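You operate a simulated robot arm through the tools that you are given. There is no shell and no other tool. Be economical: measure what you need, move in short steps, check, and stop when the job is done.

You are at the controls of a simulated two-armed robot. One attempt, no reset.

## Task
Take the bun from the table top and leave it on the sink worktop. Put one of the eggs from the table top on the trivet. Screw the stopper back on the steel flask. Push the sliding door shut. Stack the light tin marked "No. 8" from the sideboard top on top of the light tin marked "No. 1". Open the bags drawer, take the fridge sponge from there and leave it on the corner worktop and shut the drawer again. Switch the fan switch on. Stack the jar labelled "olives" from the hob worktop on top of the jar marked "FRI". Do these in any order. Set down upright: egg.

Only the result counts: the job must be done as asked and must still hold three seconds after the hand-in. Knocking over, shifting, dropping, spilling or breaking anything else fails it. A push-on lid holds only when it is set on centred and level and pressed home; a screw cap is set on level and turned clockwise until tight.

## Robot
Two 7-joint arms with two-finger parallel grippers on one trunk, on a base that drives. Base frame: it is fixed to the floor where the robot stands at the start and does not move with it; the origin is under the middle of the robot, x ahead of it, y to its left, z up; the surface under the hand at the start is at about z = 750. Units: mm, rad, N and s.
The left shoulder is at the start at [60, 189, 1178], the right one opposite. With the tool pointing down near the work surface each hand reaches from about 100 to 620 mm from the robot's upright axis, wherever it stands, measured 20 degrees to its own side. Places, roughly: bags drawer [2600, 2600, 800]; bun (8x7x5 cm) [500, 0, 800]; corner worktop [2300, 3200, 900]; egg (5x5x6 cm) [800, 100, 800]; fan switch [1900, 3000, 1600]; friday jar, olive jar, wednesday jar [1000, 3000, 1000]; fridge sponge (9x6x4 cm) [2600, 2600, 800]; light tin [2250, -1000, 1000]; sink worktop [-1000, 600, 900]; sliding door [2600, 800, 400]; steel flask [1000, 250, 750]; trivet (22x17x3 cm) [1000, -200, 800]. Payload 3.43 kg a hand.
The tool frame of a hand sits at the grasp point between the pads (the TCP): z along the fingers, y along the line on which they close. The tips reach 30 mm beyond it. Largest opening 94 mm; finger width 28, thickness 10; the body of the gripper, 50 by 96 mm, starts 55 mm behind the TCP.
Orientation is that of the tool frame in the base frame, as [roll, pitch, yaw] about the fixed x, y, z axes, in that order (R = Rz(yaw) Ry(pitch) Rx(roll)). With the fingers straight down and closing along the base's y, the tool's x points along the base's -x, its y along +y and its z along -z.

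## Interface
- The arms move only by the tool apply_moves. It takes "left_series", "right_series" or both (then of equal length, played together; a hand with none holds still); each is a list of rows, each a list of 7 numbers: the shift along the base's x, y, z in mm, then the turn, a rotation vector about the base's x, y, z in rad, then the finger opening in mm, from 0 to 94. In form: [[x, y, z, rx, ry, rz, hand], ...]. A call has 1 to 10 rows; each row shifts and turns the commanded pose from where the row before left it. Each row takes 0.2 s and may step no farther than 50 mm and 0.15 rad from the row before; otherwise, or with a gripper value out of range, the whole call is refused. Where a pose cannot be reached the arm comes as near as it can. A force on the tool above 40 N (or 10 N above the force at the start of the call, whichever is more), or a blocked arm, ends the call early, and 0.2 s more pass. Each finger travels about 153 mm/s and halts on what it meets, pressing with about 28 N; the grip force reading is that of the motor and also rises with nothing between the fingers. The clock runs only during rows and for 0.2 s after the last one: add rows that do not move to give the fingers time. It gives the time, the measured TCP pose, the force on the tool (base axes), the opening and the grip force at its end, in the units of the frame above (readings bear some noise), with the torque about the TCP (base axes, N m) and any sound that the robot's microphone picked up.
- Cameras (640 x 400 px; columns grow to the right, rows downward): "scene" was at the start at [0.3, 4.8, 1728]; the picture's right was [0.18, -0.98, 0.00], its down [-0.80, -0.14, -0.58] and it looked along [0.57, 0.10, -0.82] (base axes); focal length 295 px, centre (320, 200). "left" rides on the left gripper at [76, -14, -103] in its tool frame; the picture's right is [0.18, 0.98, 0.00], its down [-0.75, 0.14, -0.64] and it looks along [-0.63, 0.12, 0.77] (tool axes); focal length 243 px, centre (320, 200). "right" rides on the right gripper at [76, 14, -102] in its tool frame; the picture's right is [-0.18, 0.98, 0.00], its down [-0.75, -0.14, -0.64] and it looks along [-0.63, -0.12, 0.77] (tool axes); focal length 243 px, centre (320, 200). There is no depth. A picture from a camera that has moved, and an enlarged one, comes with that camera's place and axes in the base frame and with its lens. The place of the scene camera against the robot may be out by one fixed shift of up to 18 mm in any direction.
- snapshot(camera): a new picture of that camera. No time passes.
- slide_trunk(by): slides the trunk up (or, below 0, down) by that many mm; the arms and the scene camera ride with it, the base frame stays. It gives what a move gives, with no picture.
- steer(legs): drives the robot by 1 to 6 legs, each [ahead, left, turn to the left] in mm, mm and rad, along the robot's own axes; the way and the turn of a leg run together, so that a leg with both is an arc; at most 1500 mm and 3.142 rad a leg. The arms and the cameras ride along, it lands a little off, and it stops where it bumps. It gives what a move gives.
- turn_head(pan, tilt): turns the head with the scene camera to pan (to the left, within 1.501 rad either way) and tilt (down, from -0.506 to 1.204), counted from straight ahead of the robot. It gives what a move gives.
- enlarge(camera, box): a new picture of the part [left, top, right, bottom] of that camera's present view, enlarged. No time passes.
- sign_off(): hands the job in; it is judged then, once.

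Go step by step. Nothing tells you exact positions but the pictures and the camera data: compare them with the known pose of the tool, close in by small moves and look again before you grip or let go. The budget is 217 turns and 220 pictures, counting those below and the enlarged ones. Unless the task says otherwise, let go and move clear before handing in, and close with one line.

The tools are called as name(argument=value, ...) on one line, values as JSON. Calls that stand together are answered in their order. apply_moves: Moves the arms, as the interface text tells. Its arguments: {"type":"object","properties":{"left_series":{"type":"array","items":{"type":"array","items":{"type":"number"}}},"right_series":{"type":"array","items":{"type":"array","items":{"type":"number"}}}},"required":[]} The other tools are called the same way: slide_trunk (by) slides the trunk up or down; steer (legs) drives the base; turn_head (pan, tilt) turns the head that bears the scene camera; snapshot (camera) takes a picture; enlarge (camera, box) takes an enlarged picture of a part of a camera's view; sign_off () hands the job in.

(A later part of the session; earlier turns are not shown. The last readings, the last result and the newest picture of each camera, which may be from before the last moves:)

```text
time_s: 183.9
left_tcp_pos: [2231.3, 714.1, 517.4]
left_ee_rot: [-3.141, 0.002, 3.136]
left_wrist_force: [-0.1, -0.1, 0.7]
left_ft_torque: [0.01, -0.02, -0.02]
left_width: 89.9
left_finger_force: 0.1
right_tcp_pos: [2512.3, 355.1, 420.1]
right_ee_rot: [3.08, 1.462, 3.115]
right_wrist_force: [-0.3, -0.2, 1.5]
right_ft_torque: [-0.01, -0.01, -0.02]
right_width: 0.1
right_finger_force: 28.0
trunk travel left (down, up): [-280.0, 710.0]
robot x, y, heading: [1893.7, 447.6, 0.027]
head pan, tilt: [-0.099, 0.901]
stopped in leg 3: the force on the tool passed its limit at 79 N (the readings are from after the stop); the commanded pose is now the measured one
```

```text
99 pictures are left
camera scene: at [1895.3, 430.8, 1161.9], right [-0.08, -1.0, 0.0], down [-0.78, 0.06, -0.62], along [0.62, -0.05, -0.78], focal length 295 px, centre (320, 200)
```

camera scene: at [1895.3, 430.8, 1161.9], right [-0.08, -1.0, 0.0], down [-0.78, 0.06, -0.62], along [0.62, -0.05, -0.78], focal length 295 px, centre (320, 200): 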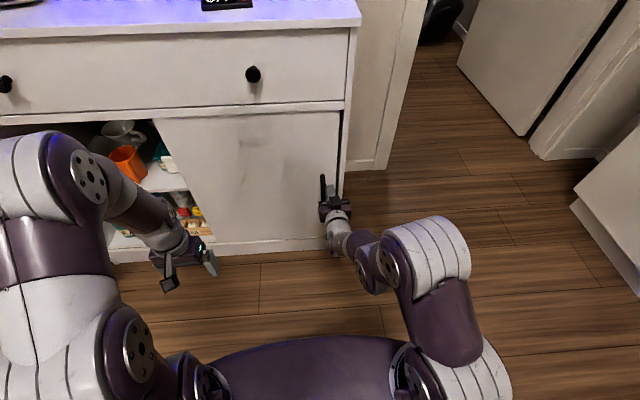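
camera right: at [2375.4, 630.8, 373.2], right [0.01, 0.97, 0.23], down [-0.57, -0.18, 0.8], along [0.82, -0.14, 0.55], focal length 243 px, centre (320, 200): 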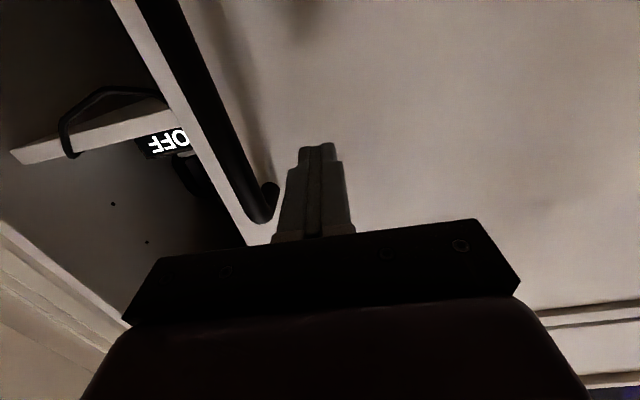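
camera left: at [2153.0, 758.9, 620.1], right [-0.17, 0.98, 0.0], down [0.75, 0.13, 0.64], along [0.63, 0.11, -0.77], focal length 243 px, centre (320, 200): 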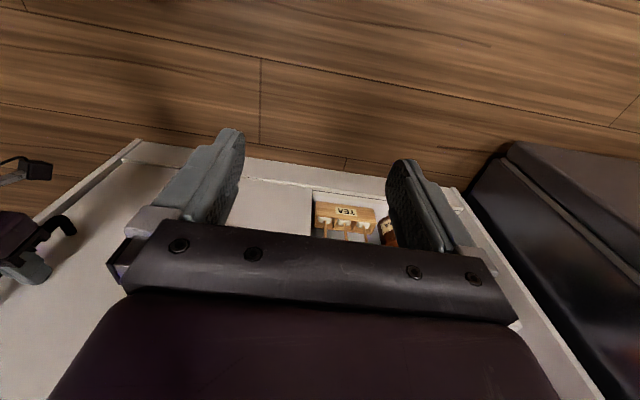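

Touching now on the right side of the handle. I ease back 8 mm and drive left.

steer(legs=[[-8, 0, 0], [0, 250, 0]])

snapshot(camera="scene")

```text
time_s: 186.1
left_tcp_pos: [2217.7, 966.1, 517.6]
left_ee_rot: [-3.141, -0.001, 3.134]
left_wrist_force: [0.4, 0.2, -0.4]
left_ft_torque: [-0.02, 0.0, 0.02]
left_width: 89.8
left_finger_force: 0.1
right_tcp_pos: [2499.0, 607.4, 420.2]
right_ee_rot: [3.077, 1.464, 3.112]
right_wrist_force: [0.0, 1.0, -0.4]
right_ft_torque: [-0.05, 0.02, 0.02]
right_width: 0.0
right_finger_force: 28.1
trunk travel left (down, up): [-280.0, 710.0]
robot x, y, heading: [1879.1, 697.2, 0.022]
head pan, tilt: [-0.099, 0.901]
```

```text
98 pictures are left
camera scene: at [1882.3, 684.1, 1161.9], right [-0.08, -1.0, 0.0], down [-0.78, 0.06, -0.62], along [0.62, -0.05, -0.78], focal length 295 px, centre (320, 200)
```

scene: 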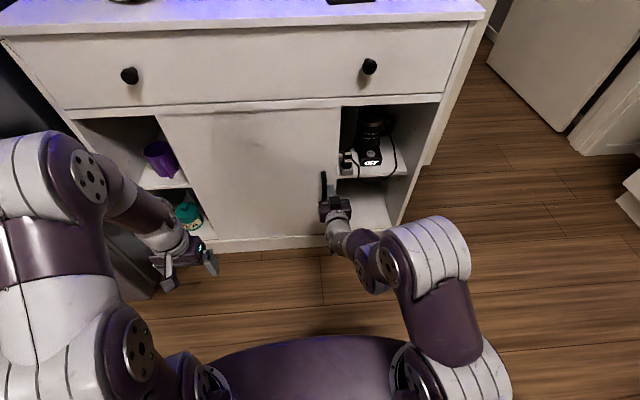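

Moves freely. Continuing left to find the end stop.

steer(legs=[[0, 220, 0]])

snapshot(camera="scene")

```text
time_s: 187.8
left_tcp_pos: [2216.8, 1170.1, 518.8]
left_ee_rot: [-3.14, 0.001, 3.13]
left_wrist_force: [0.1, -0.2, -0.1]
left_ft_torque: [-0.02, -0.01, 0.02]
left_width: 90.1
left_finger_force: 0.0
right_tcp_pos: [2495.0, 803.1, 420.4]
right_ee_rot: [3.037, 1.464, 3.053]
right_wrist_force: [-0.7, -0.2, 0.2]
right_ft_torque: [0.02, 0.0, 0.04]
right_width: 0.1
right_finger_force: 28.1
trunk travel left (down, up): [-280.0, 710.0]
robot x, y, heading: [1871.6, 907.6, 0.015]
head pan, tilt: [-0.099, 0.901]
stopped in leg 1: the force on the tool passed its limit at 59 N (the readings are from after the stop); the commanded pose is now the measured one
```

```text
97 pictures are left
camera scene: at [1878.7, 888.9, 1161.9], right [-0.09, -1.0, 0.0], down [-0.78, 0.07, -0.62], along [0.62, -0.05, -0.78], focal length 295 px, centre (320, 200)
```

scene: 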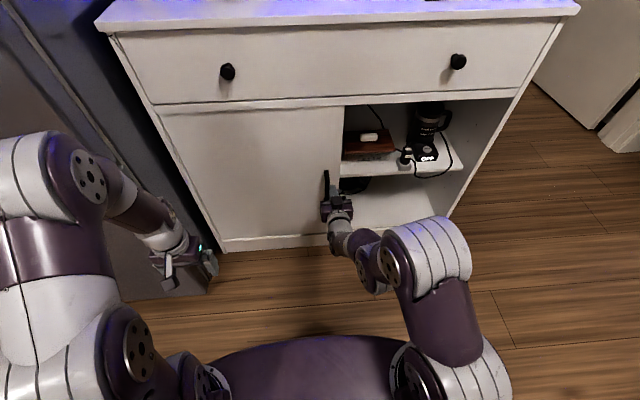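

enlarge(camera="scene", box=[100, 80, 420, 280])

```text
2.00 times, centred on (260, 180) of scene
camera zoom: at [1878.7, 888.9, 1161.9], right [-0.09, -1.0, 0.0], down [-0.78, 0.07, -0.62], along [0.62, -0.05, -0.78], focal length 589 px, centre (440, 240)
```

zoom: 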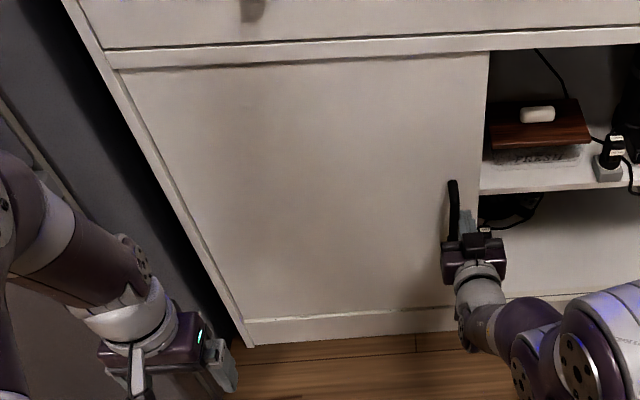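

At this end the door is completely flush with the left jamb, while at the right end a ~12 mm gap remained. I look at the right jamb for stops or other hints.

enlarge(camera="scene", box=[330, 80, 530, 205])

enlarge(camera="scene", box=[120, 80, 260, 168])

```text
3.20 times, centred on (430, 142) of scene
camera zoom: at [1878.7, 888.9, 1161.9], right [-0.09, -1.0, 0.0], down [-0.78, 0.07, -0.62], along [0.62, -0.05, -0.78], focal length 943 px, centre (-32, 384)
```

zoom: 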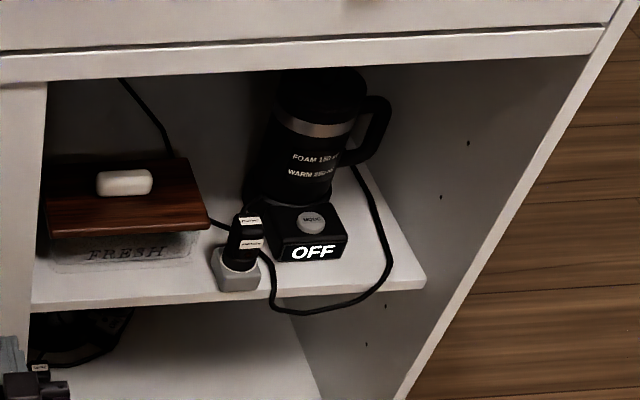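

```text
4.55 times, centred on (190, 124) of scene
camera zoom: at [1878.7, 888.9, 1161.9], right [-0.09, -1.0, 0.0], down [-0.78, 0.07, -0.62], along [0.62, -0.05, -0.78], focal length 1339 px, centre (911, 546)
```

zoom: 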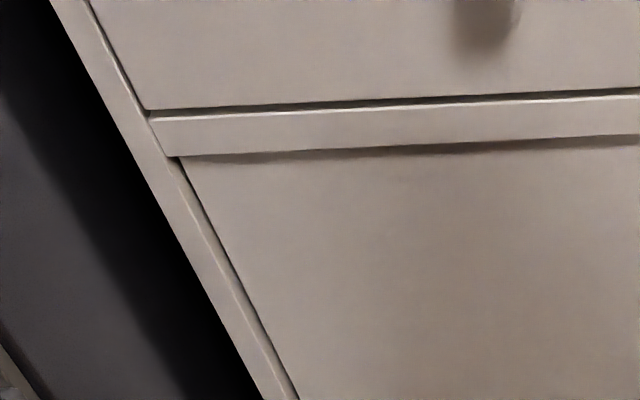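

Flush fit (≈2 mm) at the left versus a larger leftover gap at the right indicates left is the shut position; I leave it there. Backing off and restoring the posture.

steer(legs=[[-300, 0, 0]])

slide_trunk(by=400)

slide_trunk(by=170)

apply_moves(right_series=[[-15, 0, 10, 0, 0.15, 0, 30], [-15, 0, 10, 0, 0.15, 0, 60], [-15, 0, 10, 0, 0.15, 0, 90], [-15, 0, 10, 0, 0.15, 0, 90], [-15, 0, 10, 0, 0.15, 0, 90], [-15, 0, 10, 0, 0.15, 0, 90], [-15, 0, 10, 0, 0.15, 0, 90], [-15, 0, 10, 0, 0.15, 0, 90], [-15, 0, 10, 0, 0.15, 0, 90], [-15, 0, 10, 0, 0.11, 0, 90]])

snapshot(camera="scene")

```text
time_s: 189.8
left_tcp_pos: [1928.3, 1167.1, 517.8]
left_ee_rot: [-3.14, 0.001, 3.132]
left_wrist_force: [0.4, 0.4, 0.1]
left_ft_torque: [0.01, -0.02, 0.05]
left_width: 90.0
left_finger_force: 0.1
right_tcp_pos: [2207.7, 798.4, 420.2]
right_ee_rot: [3.038, 1.463, 3.052]
right_wrist_force: [0.8, -0.5, -0.1]
right_ft_torque: [-0.02, 0.03, 0.01]
right_width: 0.0
right_finger_force: 28.1
trunk travel left (down, up): [-280.0, 710.0]
robot x, y, heading: [1590.3, 899.3, 0.014]
head pan, tilt: [-0.099, 0.901]
```

```text
time_s: 193.6
left_tcp_pos: [1927.3, 1167.1, 916.1]
left_ee_rot: [-3.141, -0.002, 3.132]
left_wrist_force: [0.1, 0.2, 0.0]
left_ft_torque: [0.0, 0.0, -0.04]
left_width: 90.2
left_finger_force: 0.2
right_tcp_pos: [2208.4, 799.3, 820.1]
right_ee_rot: [3.039, 1.462, 3.056]
right_wrist_force: [0.3, -0.2, -0.3]
right_ft_torque: [0.02, 0.03, -0.02]
right_width: 0.1
right_finger_force: 28.1
trunk travel left (down, up): [-680.0, 310.0]
robot x, y, heading: [1585.0, 899.9, 0.013]
head pan, tilt: [-0.099, 0.901]
```

```text
time_s: 195.5
left_tcp_pos: [1928.0, 1167.5, 1086.8]
left_ee_rot: [-3.141, -0.001, 3.13]
left_wrist_force: [-0.2, 0.6, 0.8]
left_ft_torque: [0.02, 0.01, 0.04]
left_width: 90.1
left_finger_force: 0.1
right_tcp_pos: [2208.2, 799.9, 990.0]
right_ee_rot: [3.038, 1.462, 3.054]
right_wrist_force: [0.7, -0.3, 0.9]
right_ft_torque: [-0.02, -0.01, -0.01]
right_width: 0.0
right_finger_force: 27.7
trunk travel left (down, up): [-850.0, 140.0]
robot x, y, heading: [1583.6, 902.3, 0.016]
head pan, tilt: [-0.099, 0.901]
```

```text
time_s: 197.7
left_tcp_pos: [1926.9, 1166.7, 1087.4]
left_ee_rot: [-3.141, 0.001, 3.131]
left_wrist_force: [0.3, 0.5, -0.5]
left_ft_torque: [0.0, 0.04, 0.0]
left_width: 89.7
left_finger_force: 0.0
right_tcp_pos: [2069.0, 796.1, 1088.8]
right_ee_rot: [-3.13, 0.077, 3.131]
right_wrist_force: [-1.5, -0.5, 0.0]
right_ft_torque: [0.04, 0.0, -0.02]
right_width: 89.9
right_finger_force: 0.1
right hand out of reach, approached as far as the arm can: row 8
trunk travel left (down, up): [-850.0, 140.0]
robot x, y, heading: [1587.0, 900.0, 0.015]
head pan, tilt: [-0.099, 0.901]
```

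```text
93 pictures are left
camera scene: at [1590.6, 884.6, 1731.9], right [-0.08, -1.0, 0.0], down [-0.78, 0.07, -0.62], along [0.62, -0.05, -0.78], focal length 295 px, centre (320, 200)
```

scene: 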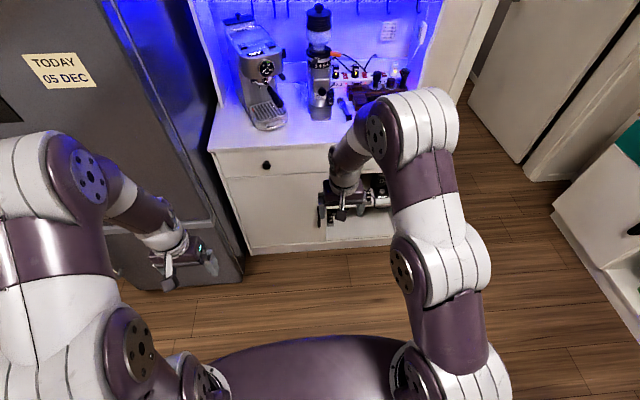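

Sliding door done. Next the kitchen run: heading to the jars on the hob worktop.

steer(legs=[[0, 0, 1.555], [1100, 0, 0], [0, 500, 0]])

turn_head(pan=-0.25, tilt=0.5)

snapshot(camera="scene")

```text
time_s: 209.7
left_tcp_pos: [737.1, 2284.4, 1087.5]
left_ee_rot: [-3.138, 0.001, -1.544]
left_wrist_force: [-0.5, 0.7, 0.4]
left_ft_torque: [0.01, -0.03, 0.0]
left_width: 89.9
left_finger_force: 0.1
right_tcp_pos: [1101.8, 2438.9, 1088.1]
right_ee_rot: [-3.131, 0.081, -1.546]
right_wrist_force: [0.0, 0.9, 0.9]
right_ft_torque: [-0.04, 0.0, -0.03]
right_width: 90.0
right_finger_force: 0.0
trunk travel left (down, up): [-850.0, 140.0]
robot x, y, heading: [1016.5, 1952.4, 1.622]
head pan, tilt: [-0.099, 0.901]
```

```text
time_s: 210.6
left_tcp_pos: [736.0, 2284.5, 1087.6]
left_ee_rot: [-3.14, 0.003, -1.545]
left_wrist_force: [-0.1, -0.5, 0.5]
left_ft_torque: [-0.05, 0.01, -0.01]
left_width: 89.8
left_finger_force: 0.0
right_tcp_pos: [1101.5, 2438.9, 1087.8]
right_ee_rot: [-3.129, 0.081, -1.546]
right_wrist_force: [0.8, 0.2, 0.5]
right_ft_torque: [0.02, 0.01, -0.02]
right_width: 89.8
right_finger_force: 0.1
trunk travel left (down, up): [-850.0, 140.0]
robot x, y, heading: [1016.1, 1949.6, 1.618]
head pan, tilt: [-0.25, 0.499]
```

```text
92 pictures are left
camera scene: at [1025.1, 1973.9, 1765.7], right [0.98, -0.2, 0.0], down [-0.09, -0.47, -0.88], along [0.17, 0.86, -0.48], focal length 295 px, centre (320, 200)
```

scene: 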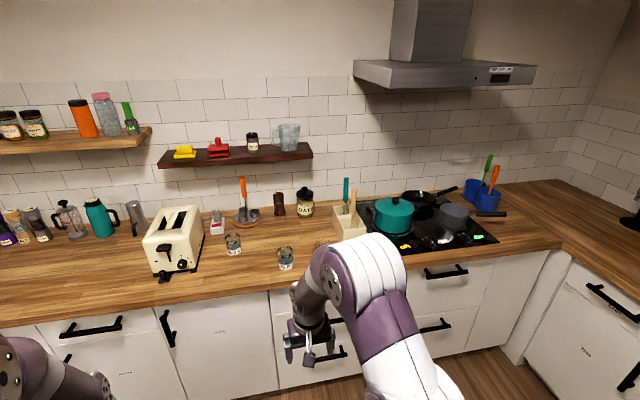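

I see small jars on the worktop and the hood with a switch panel on its front edge. Zooming in on both.

enlarge(camera="scene", box=[200, 210, 340, 297])

enlarge(camera="scene", box=[440, 45, 560, 120])

```text
4.57 times, centred on (270, 254) of scene
camera zoom: at [1025.1, 1973.9, 1765.7], right [0.98, -0.2, 0.0], down [-0.09, -0.47, -0.88], along [0.17, 0.86, -0.48], focal length 1347 px, centre (549, -45)
```

zoom: 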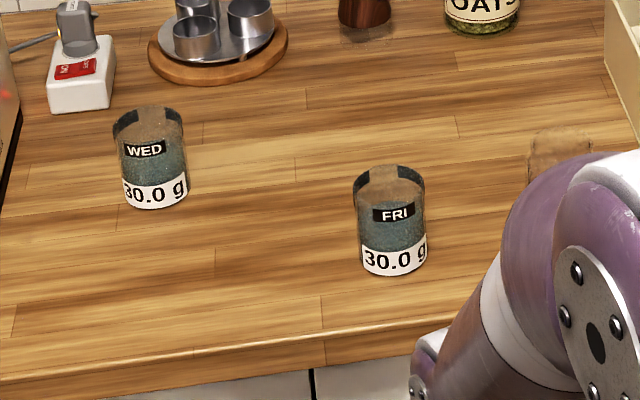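

```text
5.33 times, centred on (500, 82) of scene
camera zoom: at [1025.1, 1973.9, 1765.7], right [0.98, -0.2, 0.0], down [-0.09, -0.47, -0.88], along [0.17, 0.86, -0.48], focal length 1571 px, centre (-640, 827)
```

zoom: 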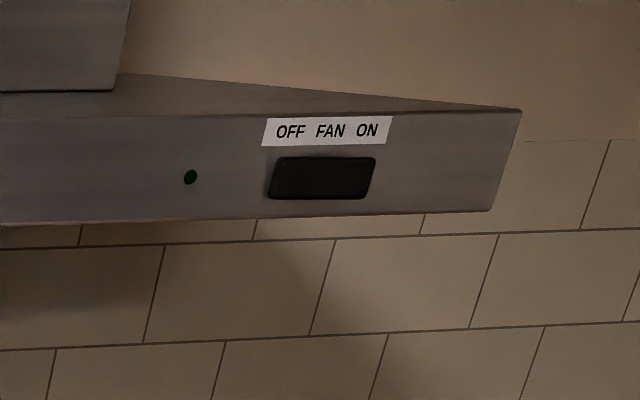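

Jars: FRI at about (1070, 2945), WED at (851, 3079); the third jar is hidden by my arm. The fan rocker is OFF-left / ON-right. I tidy the right arm and drive up to the counter.

apply_moves(right_series=[[0, -45, 10, 0, 0, 0, 90], [0, -45, 10, 0, 0, 0, 90], [0, -45, 10, -0.078, 0, 0, 90], [0, -30, 0, 0, 0, 0, 90]])

steer(legs=[[0, 0, -0.05], [490, -150, 0]])

turn_head(pan=-0.05, tilt=0.9)

snapshot(camera="scene")

snapshot(camera="right")

```text
time_s: 211.6
left_tcp_pos: [737.0, 2282.0, 1088.2]
left_ee_rot: [-3.141, 0.001, -1.544]
left_wrist_force: [0.7, 0.0, 0.6]
left_ft_torque: [0.01, 0.02, -0.01]
left_width: 89.7
left_finger_force: 0.0
right_tcp_pos: [1101.9, 2270.5, 1118.0]
right_ee_rot: [-3.132, 0.006, -1.547]
right_wrist_force: [0.6, -0.3, -0.4]
right_ft_torque: [0.0, 0.02, 0.03]
right_width: 90.0
right_finger_force: 0.2
trunk travel left (down, up): [-850.0, 140.0]
robot x, y, heading: [1019.4, 1951.8, 1.614]
head pan, tilt: [-0.25, 0.499]
```

```text
time_s: 215.0
left_tcp_pos: [894.7, 2779.4, 1087.7]
left_ee_rot: [-3.14, 0.001, -1.58]
left_wrist_force: [-0.6, -0.5, 1.5]
left_ft_torque: [-0.01, -0.03, 0.0]
left_width: 90.2
left_finger_force: 0.2
right_tcp_pos: [1258.6, 2755.2, 1117.5]
right_ee_rot: [-3.13, 0.005, -1.581]
right_wrist_force: [-0.2, 0.2, -0.2]
right_ft_torque: [0.01, -0.02, 0.0]
right_width: 90.2
right_finger_force: 0.1
trunk travel left (down, up): [-850.0, 140.0]
robot x, y, heading: [1162.6, 2439.9, 1.583]
head pan, tilt: [-0.25, 0.499]
```

```text
time_s: 215.9
left_tcp_pos: [894.7, 2779.5, 1087.6]
left_ee_rot: [-3.138, 0.002, -1.579]
left_wrist_force: [0.7, -0.4, 0.2]
left_ft_torque: [0.01, 0.01, -0.02]
left_width: 89.6
left_finger_force: 0.0
right_tcp_pos: [1260.1, 2756.2, 1116.8]
right_ee_rot: [-3.129, 0.004, -1.581]
right_wrist_force: [-0.3, 1.4, 0.6]
right_ft_torque: [0.02, -0.02, -0.02]
right_width: 89.8
right_finger_force: 0.2
trunk travel left (down, up): [-850.0, 140.0]
robot x, y, heading: [1163.0, 2437.0, 1.584]
head pan, tilt: [-0.051, 0.901]
```

```text
89 pictures are left
camera scene: at [1154.6, 2446.6, 1732.0], right [1.0, -0.03, 0.0], down [-0.03, -0.78, -0.62], along [0.02, 0.62, -0.78], focal length 295 px, centre (320, 200)
```

scene: 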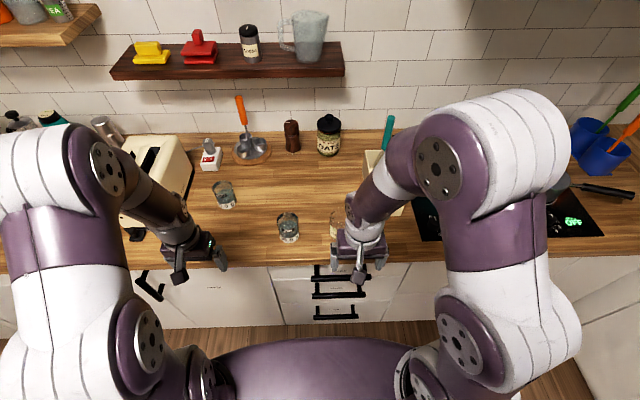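

```text
88 pictures are left
camera right: at [1244.7, 2680.9, 1219.0], right [-0.98, 0.19, -0.01], down [0.14, 0.75, 0.65], along [0.13, 0.63, -0.76], focal length 243 px, centre (320, 200)
```

right: 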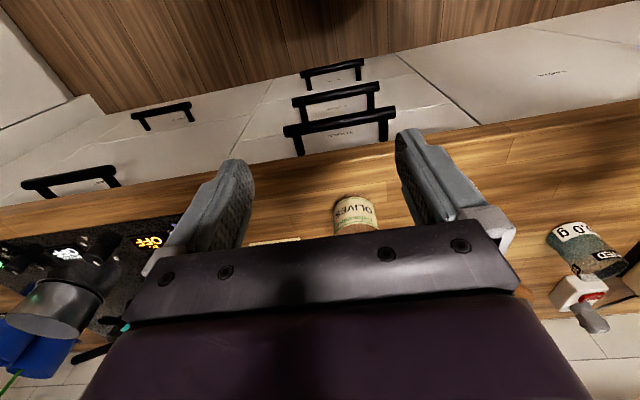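

The olives jar is right there at about (1240, 2950). Moving the right hand above it.

apply_moves(right_series=[[-4, 39, -10, 0, 0, 0, 94], [-4, 39, -10, 0, 0, 0, 94], [-4, 39, -10, 0, 0, 0, 94], [-4, 39, -10, 0, 0, 0, 94], [-4, 38, -10, -0.01, 0.01, 0, 94], [0, 0, 0, 0, 0, 0, 94]])

snapshot(camera="right")

```text
time_s: 217.3
left_tcp_pos: [894.9, 2779.3, 1087.8]
left_ee_rot: [-3.139, 0.002, -1.579]
left_wrist_force: [0.0, -1.2, -0.1]
left_ft_torque: [0.02, 0.0, -0.02]
left_width: 89.9
left_finger_force: 0.1
right_tcp_pos: [1238.5, 2949.4, 1064.8]
right_ee_rot: [3.141, -0.005, -1.582]
right_wrist_force: [0.8, 0.7, 0.3]
right_ft_torque: [-0.01, 0.01, 0.05]
right_width: 93.9
right_finger_force: 0.1
trunk travel left (down, up): [-850.0, 140.0]
robot x, y, heading: [1159.3, 2441.5, 1.585]
head pan, tilt: [-0.051, 0.901]
```

```text
87 pictures are left
camera right: at [1224.7, 2875.0, 1167.0], right [-0.98, 0.19, 0.0], down [0.15, 0.76, 0.64], along [0.13, 0.63, -0.77], focal length 243 px, centre (320, 200)
```

right: 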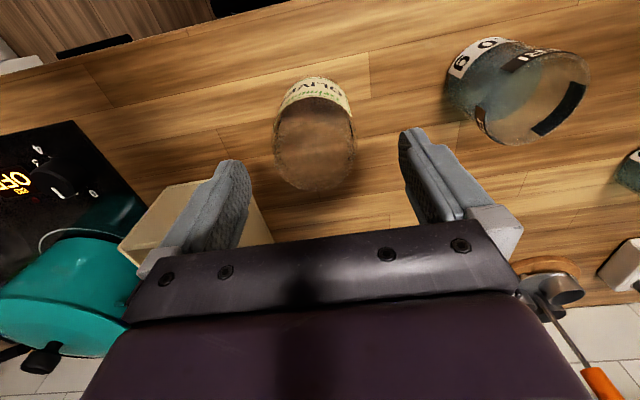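

Olives jar centre ≈ (1246, 2968), top z ≈ 991. I move over it, descend and grip.

apply_moves(right_series=[[8, 18, 0, 0, 0.005, 0, 94], [0, 0, -35, 0, 0, 0, 94], [0, 0, -35, 0, 0, 0, 94], [0, 0, -32, 0, 0, 0, 94], [0, 0, 0, 0, 0, 0, 94]])

snapshot(camera="right")

```text
time_s: 218.5
left_tcp_pos: [894.9, 2779.6, 1087.8]
left_ee_rot: [-3.14, 0.001, -1.58]
left_wrist_force: [0.2, 0.5, 0.6]
left_ft_torque: [0.01, 0.03, 0.02]
left_width: 90.2
left_finger_force: 0.2
right_tcp_pos: [1245.3, 2970.3, 966.0]
right_ee_rot: [3.136, -0.006, -1.581]
right_wrist_force: [0.1, 0.1, 0.2]
right_ft_torque: [0.01, -0.02, -0.06]
right_width: 93.9
right_finger_force: 0.1
trunk travel left (down, up): [-850.0, 140.0]
robot x, y, heading: [1162.1, 2441.5, 1.591]
head pan, tilt: [-0.051, 0.901]
```

```text
86 pictures are left
camera right: at [1231.8, 2895.9, 1067.0], right [-0.98, 0.19, 0.0], down [0.15, 0.76, 0.64], along [0.12, 0.63, -0.77], focal length 243 px, centre (320, 200)
```

right: 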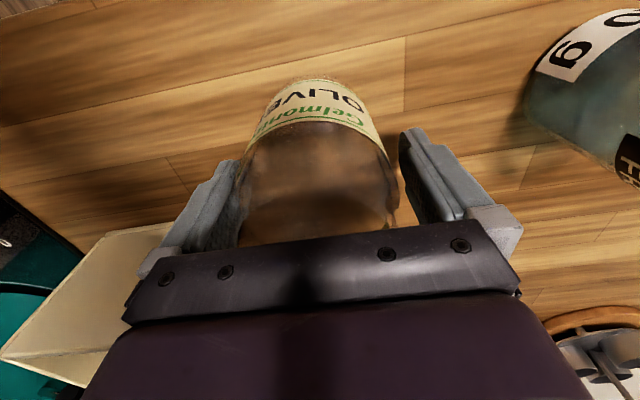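

Jar is between the fingers. Gripping and lifting.

apply_moves(right_series=[[0, 0, 0, 0, 0, 0, 80], [0, 0, 0, 0, 0, 0, 70], [0, 0, 0, 0, 0, 0, 58], [0, 0, 0, 0, 0, 0, 58], [0, 0, 35, 0, 0, 0, 58], [0, 0, 40, 0, 0, 0, 58], [0, 0, 40, 0, 0, 0, 58], [0, 0, 0, 0, 0, 0, 58]])

snapshot(camera="right")

enlarge(camera="scene", box=[220, 150, 420, 275])

```text
time_s: 220.3
left_tcp_pos: [895.5, 2779.7, 1088.6]
left_ee_rot: [-3.139, 0.001, -1.58]
left_wrist_force: [0.6, 0.6, 0.6]
left_ft_torque: [-0.04, 0.0, 0.02]
left_width: 90.1
left_finger_force: 0.1
right_tcp_pos: [1250.0, 2968.9, 1079.5]
right_ee_rot: [3.136, -0.007, -1.581]
right_wrist_force: [-0.5, 0.5, -2.1]
right_ft_torque: [0.02, -0.02, -0.01]
right_width: 71.2
right_finger_force: 27.9
trunk travel left (down, up): [-850.0, 140.0]
robot x, y, heading: [1161.6, 2434.1, 1.589]
head pan, tilt: [-0.051, 0.901]
```

```text
85 pictures are left
camera right: at [1236.2, 2894.2, 1181.9], right [-0.98, 0.19, 0.0], down [0.15, 0.76, 0.64], along [0.12, 0.62, -0.77], focal length 243 px, centre (320, 200)
```

right: 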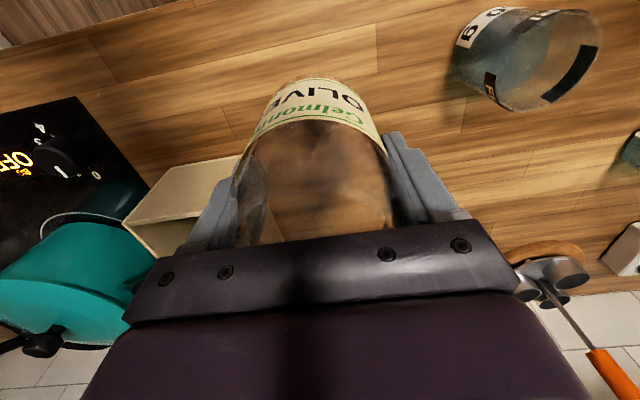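

```text
3.20 times, centred on (320, 212) of scene
camera zoom: at [1154.6, 2447.2, 1731.9], right [1.0, -0.03, 0.0], down [-0.03, -0.78, -0.62], along [0.02, 0.62, -0.78], focal length 943 px, centre (320, 160)
```

zoom: 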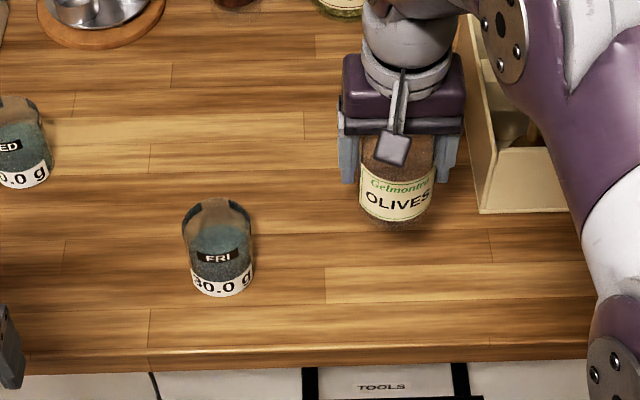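

Olives jar is held (71 mm). To localize FRI precisely I bring the left hand's camera over it.

apply_moves(left_series=[[37, 18, 4, 0, 0, 0, 90], [37, 18, 4, 0, 0, 0, 90], [37, 18, 4, 0, 0, 0, 90], [37, 18, 0, 0, 0, 0, 90], [30, 18, 0, 0, 0, 0, 90], [0, 0, 0, 0, 0, 0, 90]])

snapshot(camera="left")

```text
time_s: 221.7
left_tcp_pos: [1073.0, 2867.1, 1100.5]
left_ee_rot: [-3.141, 0.002, -1.58]
left_wrist_force: [-0.8, -1.1, 0.1]
left_ft_torque: [0.01, -0.03, -0.01]
left_width: 90.2
left_finger_force: 0.0
right_tcp_pos: [1248.9, 2967.9, 1080.4]
right_ee_rot: [3.139, -0.004, -1.58]
right_wrist_force: [-0.1, 0.4, -2.4]
right_ft_torque: [0.02, -0.01, 0.01]
right_width: 71.6
right_finger_force: 28.2
trunk travel left (down, up): [-850.0, 140.0]
robot x, y, heading: [1161.9, 2438.3, 1.587]
head pan, tilt: [-0.051, 0.901]
```

```text
83 pictures are left
camera left: at [1085.3, 2791.9, 1202.1], right [-0.98, -0.18, 0.0], down [-0.14, 0.75, 0.64], along [-0.11, 0.63, -0.77], focal length 243 px, centre (320, 200)
```

left: 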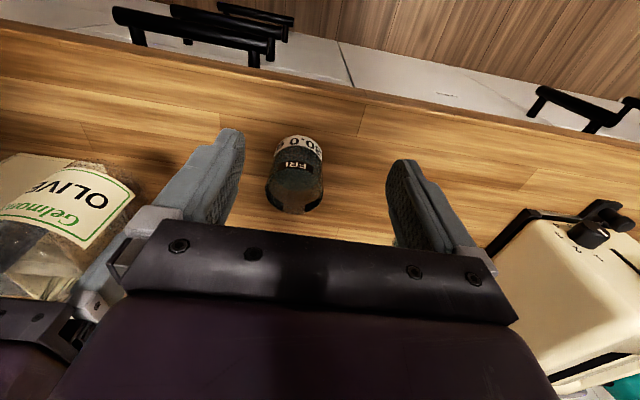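

FRI: centre (1086, 2963), top z ≈ 984. Withdrawing the left hand and bringing the olives jar above it.

apply_moves(left_series=[[-37, -30, 0, 0, 0, 0, 90], [-37, -30, 0, 0, 0, 0, 90], [-37, -30, 0, 0, 0, 0, 90], [-37, -20, 0, 0, 0, 0, 90], [-30, 0, 0, 0, 0, 0, 90], [0, 0, 0, 0, 0, 0, 90], [0, 0, 0, 0, 0, 0, 90], [0, 0, 0, 0, 0, 0, 90], [0, 0, 0, 0, 0, 0, 90]], right_series=[[0, 0, 10, 0, 0, 0, 58], [0, 0, 0, 0, 0, 0, 58], [0, 0, 0, 0, 0, 0, 58], [0, 0, 0, 0, 0, 0, 58], [-41, -1, 0, 0, 0, 0, 58], [-41, -1, 0, 0, 0, 0, 58], [-41, 0, 0, 0, 0, 0, 58], [-40, 0, 0, 0, 0, 0, 58], [0, 0, 0, 0, 0, 0, 58]])

snapshot(camera="right")

enlarge(camera="scene", box=[220, 150, 380, 250])

```text
time_s: 223.7
left_tcp_pos: [894.5, 2757.8, 1099.0]
left_ee_rot: [3.141, 0.002, -1.579]
left_wrist_force: [0.2, -0.3, -0.3]
left_ft_torque: [-0.02, 0.03, -0.01]
left_width: 89.9
left_finger_force: 0.1
right_tcp_pos: [1088.2, 2960.4, 1087.3]
right_ee_rot: [3.137, -0.009, -1.584]
right_wrist_force: [-1.0, 0.1, -1.9]
right_ft_torque: [0.04, 0.02, -0.03]
right_width: 71.3
right_finger_force: 27.7
right hand out of reach, approached as far as the arm can: row 8
trunk travel left (down, up): [-850.0, 140.0]
robot x, y, heading: [1162.5, 2441.0, 1.591]
head pan, tilt: [-0.051, 0.901]
```

```text
82 pictures are left
camera right: at [1074.3, 2885.7, 1189.7], right [-0.98, 0.19, 0.0], down [0.15, 0.76, 0.64], along [0.12, 0.62, -0.77], focal length 243 px, centre (320, 200)
```

right: 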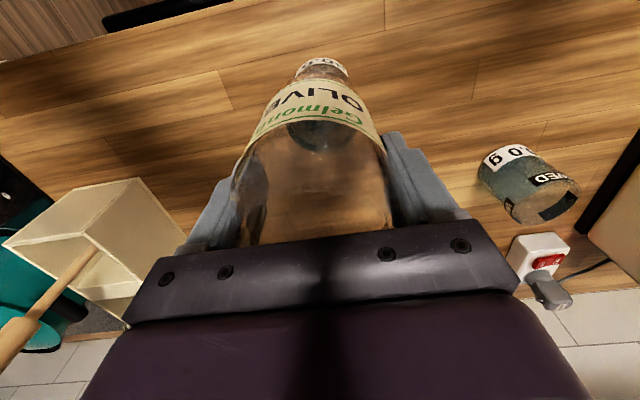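

```text
4.00 times, centred on (300, 200) of scene
camera zoom: at [1156.0, 2446.3, 1731.9], right [1.0, -0.03, 0.0], down [-0.03, -0.78, -0.62], along [0.02, 0.62, -0.78], focal length 1178 px, centre (400, 200)
```

zoom: 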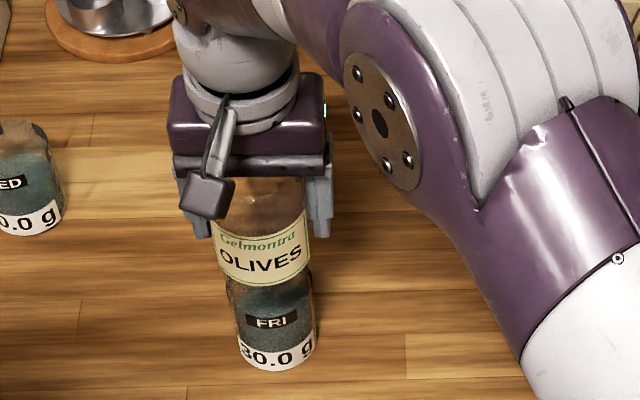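

Slightly out of reach in y; I drive 25 mm ahead and re-centre, levelling the hand.

steer(legs=[[30, 0, 0]])

```text
time_s: 224.5
left_tcp_pos: [894.1, 2782.9, 1099.5]
left_ee_rot: [-3.14, 0.006, -1.579]
left_wrist_force: [-0.3, -1.4, -0.2]
left_ft_torque: [0.09, 0.04, -0.02]
left_width: 89.7
left_finger_force: 0.0
right_tcp_pos: [1085.0, 2985.7, 1090.0]
right_ee_rot: [3.137, 0.0, -1.58]
right_wrist_force: [-0.2, -1.3, -1.3]
right_ft_torque: [0.11, 0.0, 0.01]
right_width: 71.2
right_finger_force: 27.5
trunk travel left (down, up): [-850.0, 140.0]
robot x, y, heading: [1160.4, 2471.4, 1.585]
head pan, tilt: [-0.051, 0.901]
```

apply_moves(right_series=[[4.5, -20.5, 0, 0, 0, 0, 58], [0, 0, -20, 0, 0, 0, 58], [0, 0, -12, 0, 0, 0, 58], [0, 0, 0, 0, 0, 0, 58], [0, 0, 0, 0, 0, 0, 58]])

enlarge(camera="scene", box=[220, 170, 380, 270])

snapshot(camera="right")

```text
time_s: 225.7
left_tcp_pos: [892.8, 2787.3, 1099.8]
left_ee_rot: [-3.141, -0.002, -1.58]
left_wrist_force: [-0.7, -0.1, 0.2]
left_ft_torque: [0.0, -0.03, -0.01]
left_width: 90.1
left_finger_force: 0.1
right_tcp_pos: [1089.7, 2969.2, 1055.6]
right_ee_rot: [3.135, -0.005, -1.579]
right_wrist_force: [-0.1, -0.1, -2.0]
right_ft_torque: [0.05, -0.04, 0.02]
right_width: 71.2
right_finger_force: 27.7
trunk travel left (down, up): [-850.0, 140.0]
robot x, y, heading: [1161.8, 2466.0, 1.589]
head pan, tilt: [-0.051, 0.901]
```

```text
4.00 times, centred on (300, 220) of scene
camera zoom: at [1153.8, 2476.2, 1731.9], right [1.0, -0.03, 0.0], down [-0.03, -0.78, -0.62], along [0.02, 0.62, -0.78], focal length 1178 px, centre (400, 120)
```

zoom: 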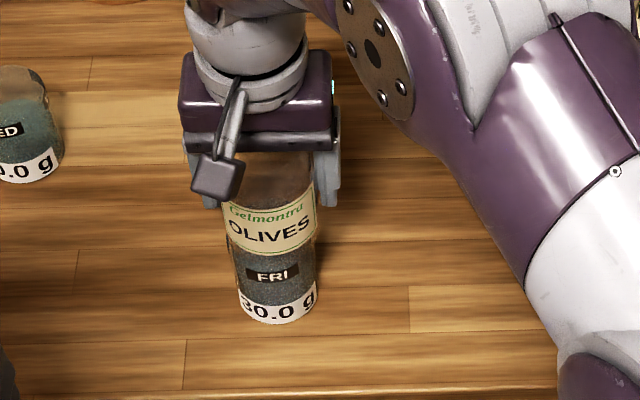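

```text
79 pictures are left
camera right: at [1075.9, 2895.3, 1157.3], right [-0.98, 0.19, 0.0], down [0.15, 0.76, 0.64], along [0.12, 0.63, -0.77], focal length 243 px, centre (320, 200)
```

right: 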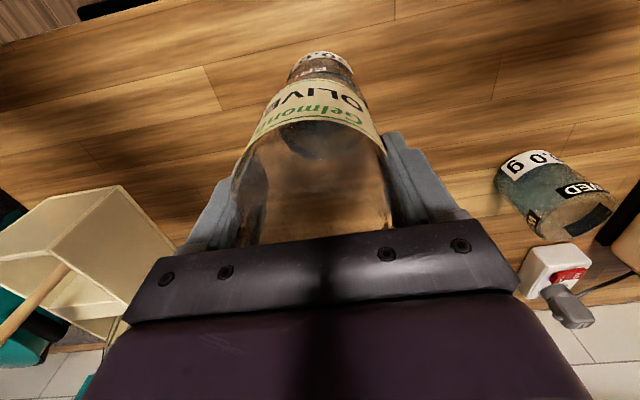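

Alignment is good within ~2 mm. Lowering onto FRI gently.

apply_moves(right_series=[[-1.5, -2, 0, 0, 0, 0, 58], [0, 0, -6, 0, 0, 0, 58], [0, 0, -4, 0, 0, 0, 58], [0, 0, -2, 0, 0, 0, 58], [0, 0, -2, 0, 0, 0, 58], [0, 0, 0, 0, 0, 0, 58]])

```text
time_s: 227.1
left_tcp_pos: [895.1, 2786.8, 1099.3]
left_ee_rot: [-3.139, 0.001, -1.58]
left_wrist_force: [0.9, 0.2, -0.8]
left_ft_torque: [0.02, -0.02, 0.05]
left_width: 89.8
left_finger_force: 0.1
right_tcp_pos: [1087.7, 2967.2, 1042.6]
right_ee_rot: [3.137, -0.003, -1.58]
right_wrist_force: [-0.4, 0.6, 14.5]
right_ft_torque: [-0.14, -0.25, -0.17]
right_width: 70.3
right_finger_force: 27.9
trunk travel left (down, up): [-850.0, 140.0]
robot x, y, heading: [1163.0, 2469.9, 1.59]
head pan, tilt: [-0.051, 0.901]
```

Contact felt. Checking before release.

enlarge(camera="scene", box=[240, 180, 340, 242])

```text
6.40 times, centred on (290, 211) of scene
camera zoom: at [1153.9, 2474.2, 1732.0], right [1.0, -0.03, 0.0], down [-0.03, -0.78, -0.62], along [0.02, 0.62, -0.78], focal length 1886 px, centre (512, 130)
```

zoom: 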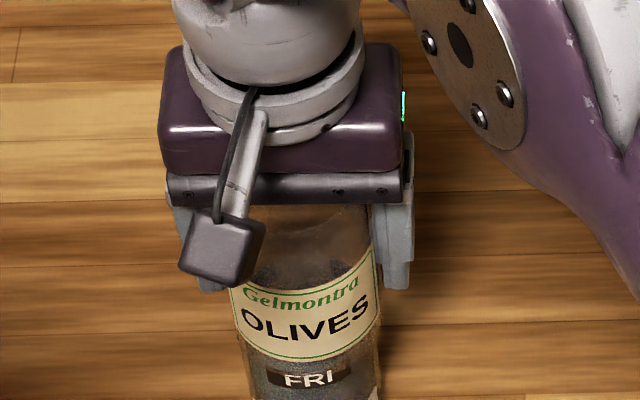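

Well stacked. Releasing slowly and lifting away.

apply_moves(right_series=[[0, 0, 0.5, 0, 0, 0, 73], [0, 0, 0, 0, 0, 0, 80], [0, 0, 0, 0, 0, 0, 88], [0, 0, 0, 0, 0, 0, 94], [0, 0, 15, 0, 0, 0, 94], [0, 0, 35, 0, 0, 0, 94], [0, 0, 45, 0, 0, 0, 94], [0, 0, 40, 0, 0, 0, 94], [40, -20, 0, 0, 0, 0, 94], [40, -20, 0, 0, 0, 0, 94]])

enlarge(camera="scene", box=[220, 150, 420, 275])

```text
time_s: 229.3
left_tcp_pos: [895.7, 2787.8, 1098.9]
left_ee_rot: [-3.141, 0.002, -1.58]
left_wrist_force: [-0.8, 0.5, 0.4]
left_ft_torque: [0.03, 0.02, -0.02]
left_width: 89.9
left_finger_force: 0.0
right_tcp_pos: [1185.7, 2907.9, 1154.1]
right_ee_rot: [3.135, -0.003, -1.58]
right_wrist_force: [0.6, 0.8, -0.4]
right_ft_torque: [0.0, 0.01, 0.03]
right_width: 94.1
right_finger_force: 0.0
right hand out of reach, approached as far as the arm can: row 7, 8
trunk travel left (down, up): [-850.0, 140.0]
robot x, y, heading: [1165.0, 2469.8, 1.586]
head pan, tilt: [-0.051, 0.901]
```

```text
3.20 times, centred on (320, 212) of scene
camera zoom: at [1155.9, 2475.1, 1731.9], right [1.0, -0.03, 0.0], down [-0.03, -0.78, -0.62], along [0.02, 0.62, -0.78], focal length 943 px, centre (320, 160)
```

zoom: 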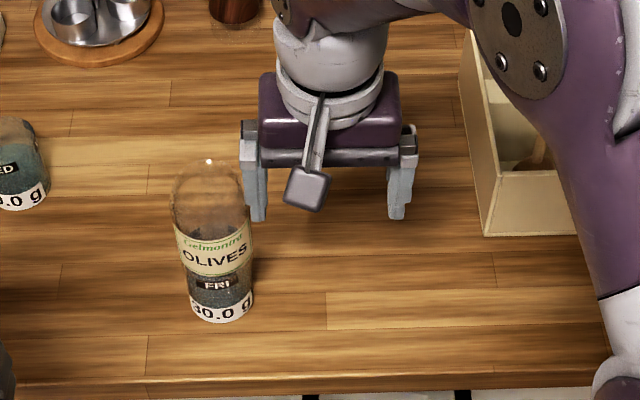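

Stack is good. Now the fan switch (≈(1932, 3000, 1636)): raise the trunk, back off slightly and drive right.

slide_trunk(by=140)

steer(legs=[[-120, 0, 0], [0, -600, 0]])

turn_head(pan=-0.2, tilt=0.3)

snapshot(camera="scene")

```text
time_s: 231.0
left_tcp_pos: [892.8, 2786.7, 1240.2]
left_ee_rot: [-3.14, -0.002, -1.58]
left_wrist_force: [0.5, -0.1, 0.6]
left_ft_torque: [-0.03, -0.02, 0.0]
left_width: 90.1
left_finger_force: 0.1
right_tcp_pos: [1184.3, 2908.7, 1293.4]
right_ee_rot: [3.136, -0.006, -1.58]
right_wrist_force: [0.2, 1.0, -0.2]
right_ft_torque: [0.02, -0.02, -0.01]
right_width: 94.2
right_finger_force: 0.2
trunk travel left (down, up): [-990.0, 0.0]
robot x, y, heading: [1163.7, 2468.6, 1.586]
head pan, tilt: [-0.051, 0.901]
```

```text
time_s: 235.1
left_tcp_pos: [1480.4, 2678.7, 1239.1]
left_ee_rot: [-3.137, 0.001, -1.57]
left_wrist_force: [-0.4, 0.2, 0.0]
left_ft_torque: [-0.03, 0.0, 0.02]
left_width: 90.0
left_finger_force: 0.0
right_tcp_pos: [1771.6, 2803.0, 1293.6]
right_ee_rot: [3.139, -0.007, -1.572]
right_wrist_force: [-1.3, -0.4, 0.4]
right_ft_torque: [0.01, -0.02, -0.02]
right_width: 94.0
right_finger_force: 0.2
trunk travel left (down, up): [-990.0, 0.0]
robot x, y, heading: [1754.1, 2363.5, 1.595]
head pan, tilt: [-0.051, 0.901]
```

```text
time_s: 236.1
left_tcp_pos: [1481.6, 2679.2, 1238.7]
left_ee_rot: [-3.139, 0.002, -1.571]
left_wrist_force: [0.7, 0.5, -0.9]
left_ft_torque: [-0.02, 0.0, 0.0]
left_width: 90.1
left_finger_force: 0.2
right_tcp_pos: [1773.8, 2801.5, 1294.6]
right_ee_rot: [3.136, -0.006, -1.573]
right_wrist_force: [0.3, -0.8, 0.2]
right_ft_torque: [0.0, 0.06, -0.03]
right_width: 94.2
right_finger_force: 0.2
trunk travel left (down, up): [-990.0, 0.0]
robot x, y, heading: [1751.3, 2361.5, 1.596]
head pan, tilt: [-0.201, 0.3]
```

```text
76 pictures are left
camera scene: at [1759.6, 2386.2, 1924.1], right [0.98, -0.17, 0.0], down [-0.05, -0.29, -0.95], along [0.17, 0.94, -0.3], focal length 295 px, centre (320, 200)
```

scene: 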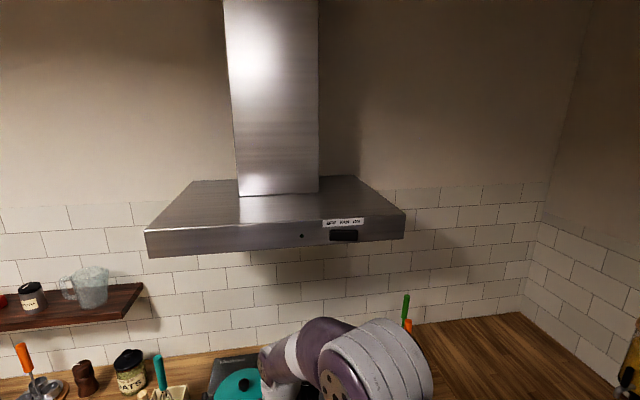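

Triangulated switch: about (1932, 2998, 1640), ON side to its right. I raise the right hand, pointing it forward with closed fingers.

apply_moves(right_series=[[18, 0, 35, 0.15, 0, 0, 60], [18, 0, 35, 0.15, 0, 0, 30], [18, 0, 35, 0.15, 0, 0, 0], [18, 0, 35, 0.15, 0, 0, 0], [18, 0, 35, 0.15, 0, 0, 0], [18, 0, 35, 0.15, 0, 0, 0], [18, 0, 35, 0.15, 0, 0, 0], [18, 0, 35, 0.15, 0, 0, 0], [18, 0, 35, 0.15, 0, 0, 0], [18, 0, 30, 0.15, 0, 0, 0]])

snapshot(camera="right")

snapshot(camera="scene")

```text
time_s: 238.3
left_tcp_pos: [1483.0, 2679.9, 1238.7]
left_ee_rot: [-3.139, 0.0, -1.571]
left_wrist_force: [-0.4, 0.7, 0.0]
left_ft_torque: [-0.02, 0.0, -0.02]
left_width: 89.8
left_finger_force: 0.1
right_tcp_pos: [1919.3, 2814.2, 1608.5]
right_ee_rot: [3.126, 1.492, -1.595]
right_wrist_force: [0.0, -0.1, -0.2]
right_ft_torque: [0.02, 0.01, -0.02]
right_width: 0.0
right_finger_force: 27.9
right hand out of reach, approached as far as the arm can: row 9, 10
trunk travel left (down, up): [-990.0, 0.0]
robot x, y, heading: [1750.0, 2360.8, 1.597]
head pan, tilt: [-0.201, 0.3]
```

```text
75 pictures are left
camera right: at [1905.4, 2707.7, 1539.6], right [-0.98, 0.02, 0.18], down [0.14, -0.58, 0.8], along [0.12, 0.81, 0.57], focal length 243 px, centre (320, 200)
```

right: 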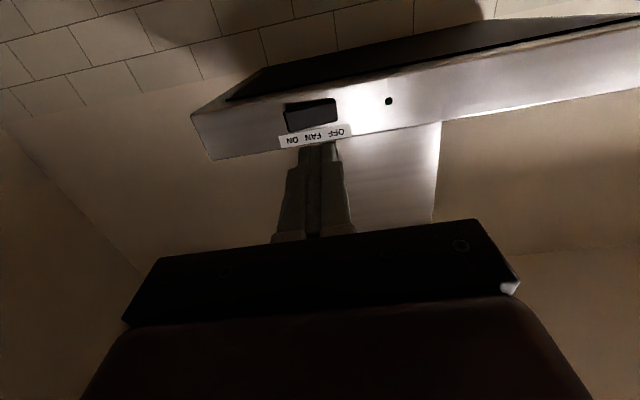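

```text
74 pictures are left
camera scene: at [1758.8, 2387.9, 1924.2], right [0.98, -0.18, 0.0], down [-0.05, -0.29, -0.95], along [0.17, 0.94, -0.3], focal length 295 px, centre (320, 200)
```

scene: 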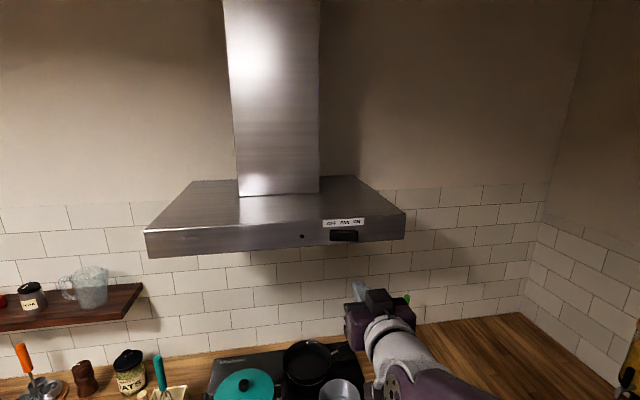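

Wrist camera puts the ON half at about (1952, 3000, 1622). I shift the hand and drive 110 mm closer.

steer(legs=[[105, 0, 0]])

apply_moves(right_series=[[18, 0, 7, 0, 0, 0, 0], [18, 0, 7, 0, 0, 0, 0], [0, 0, 0, 0, 0, 0, 0]])

snapshot(camera="right")

```text
time_s: 239.5
left_tcp_pos: [1480.1, 2779.8, 1240.5]
left_ee_rot: [-3.138, 0.005, -1.571]
left_wrist_force: [1.0, -0.5, 0.1]
left_ft_torque: [0.03, 0.01, 0.0]
left_width: 89.8
left_finger_force: 0.0
right_tcp_pos: [1917.8, 2911.2, 1610.1]
right_ee_rot: [3.12, 1.497, -1.602]
right_wrist_force: [0.3, -0.7, -0.1]
right_ft_torque: [-0.03, -0.01, 0.01]
right_width: 0.2
right_finger_force: 27.4
trunk travel left (down, up): [-990.0, 0.0]
robot x, y, heading: [1747.3, 2462.9, 1.591]
head pan, tilt: [-0.201, 0.3]
```

```text
time_s: 240.3
left_tcp_pos: [1480.1, 2785.7, 1237.7]
left_ee_rot: [-3.14, 0.0, -1.571]
left_wrist_force: [-0.8, 0.0, 0.2]
left_ft_torque: [-0.03, -0.02, -0.01]
left_width: 89.8
left_finger_force: 0.0
right_tcp_pos: [1921.2, 2919.0, 1617.1]
right_ee_rot: [3.13, 1.487, -1.597]
right_wrist_force: [0.5, 0.2, -0.6]
right_ft_torque: [-0.04, 0.0, -0.03]
right_width: 0.0
right_finger_force: 28.4
right hand out of reach, approached as far as the arm can: row 1, 2
trunk travel left (down, up): [-990.0, 0.0]
robot x, y, heading: [1751.7, 2466.5, 1.595]
head pan, tilt: [-0.201, 0.3]
```

```text
73 pictures are left
camera right: at [1907.8, 2812.0, 1549.4], right [-0.98, 0.03, 0.18], down [0.13, -0.58, 0.8], along [0.13, 0.81, 0.57], focal length 243 px, centre (320, 200)
```

right: 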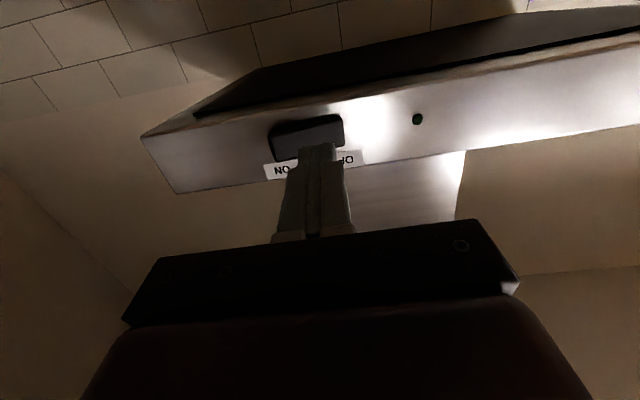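

I use the base: shift right 32 mm and ahead 40 mm.

steer(legs=[[0, -33, 0], [38, 0, 0]])

snapshot(camera="right")

```text
time_s: 241.6
left_tcp_pos: [1513.5, 2814.1, 1241.0]
left_ee_rot: [3.141, 0.008, -1.572]
left_wrist_force: [-0.1, -0.8, 0.1]
left_ft_torque: [0.05, 0.01, 0.03]
left_width: 90.0
left_finger_force: 0.2
right_tcp_pos: [1957.2, 2944.9, 1621.6]
right_ee_rot: [3.109, 1.499, -1.616]
right_wrist_force: [0.3, -1.3, 0.6]
right_ft_torque: [0.0, 0.01, -0.01]
right_width: 0.2
right_finger_force: 28.3
trunk travel left (down, up): [-990.0, 0.0]
robot x, y, heading: [1780.6, 2506.4, 1.596]
head pan, tilt: [-0.201, 0.3]
```

```text
72 pictures are left
camera right: at [1942.1, 2837.9, 1552.8], right [-0.98, 0.03, 0.19], down [0.13, -0.59, 0.8], along [0.13, 0.81, 0.57], focal length 243 px, centre (320, 200)
```

right: 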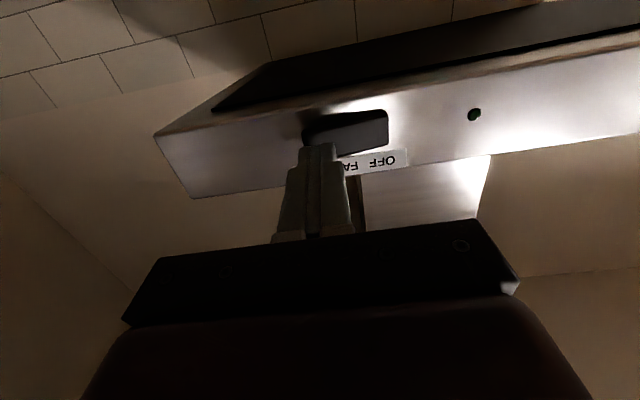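

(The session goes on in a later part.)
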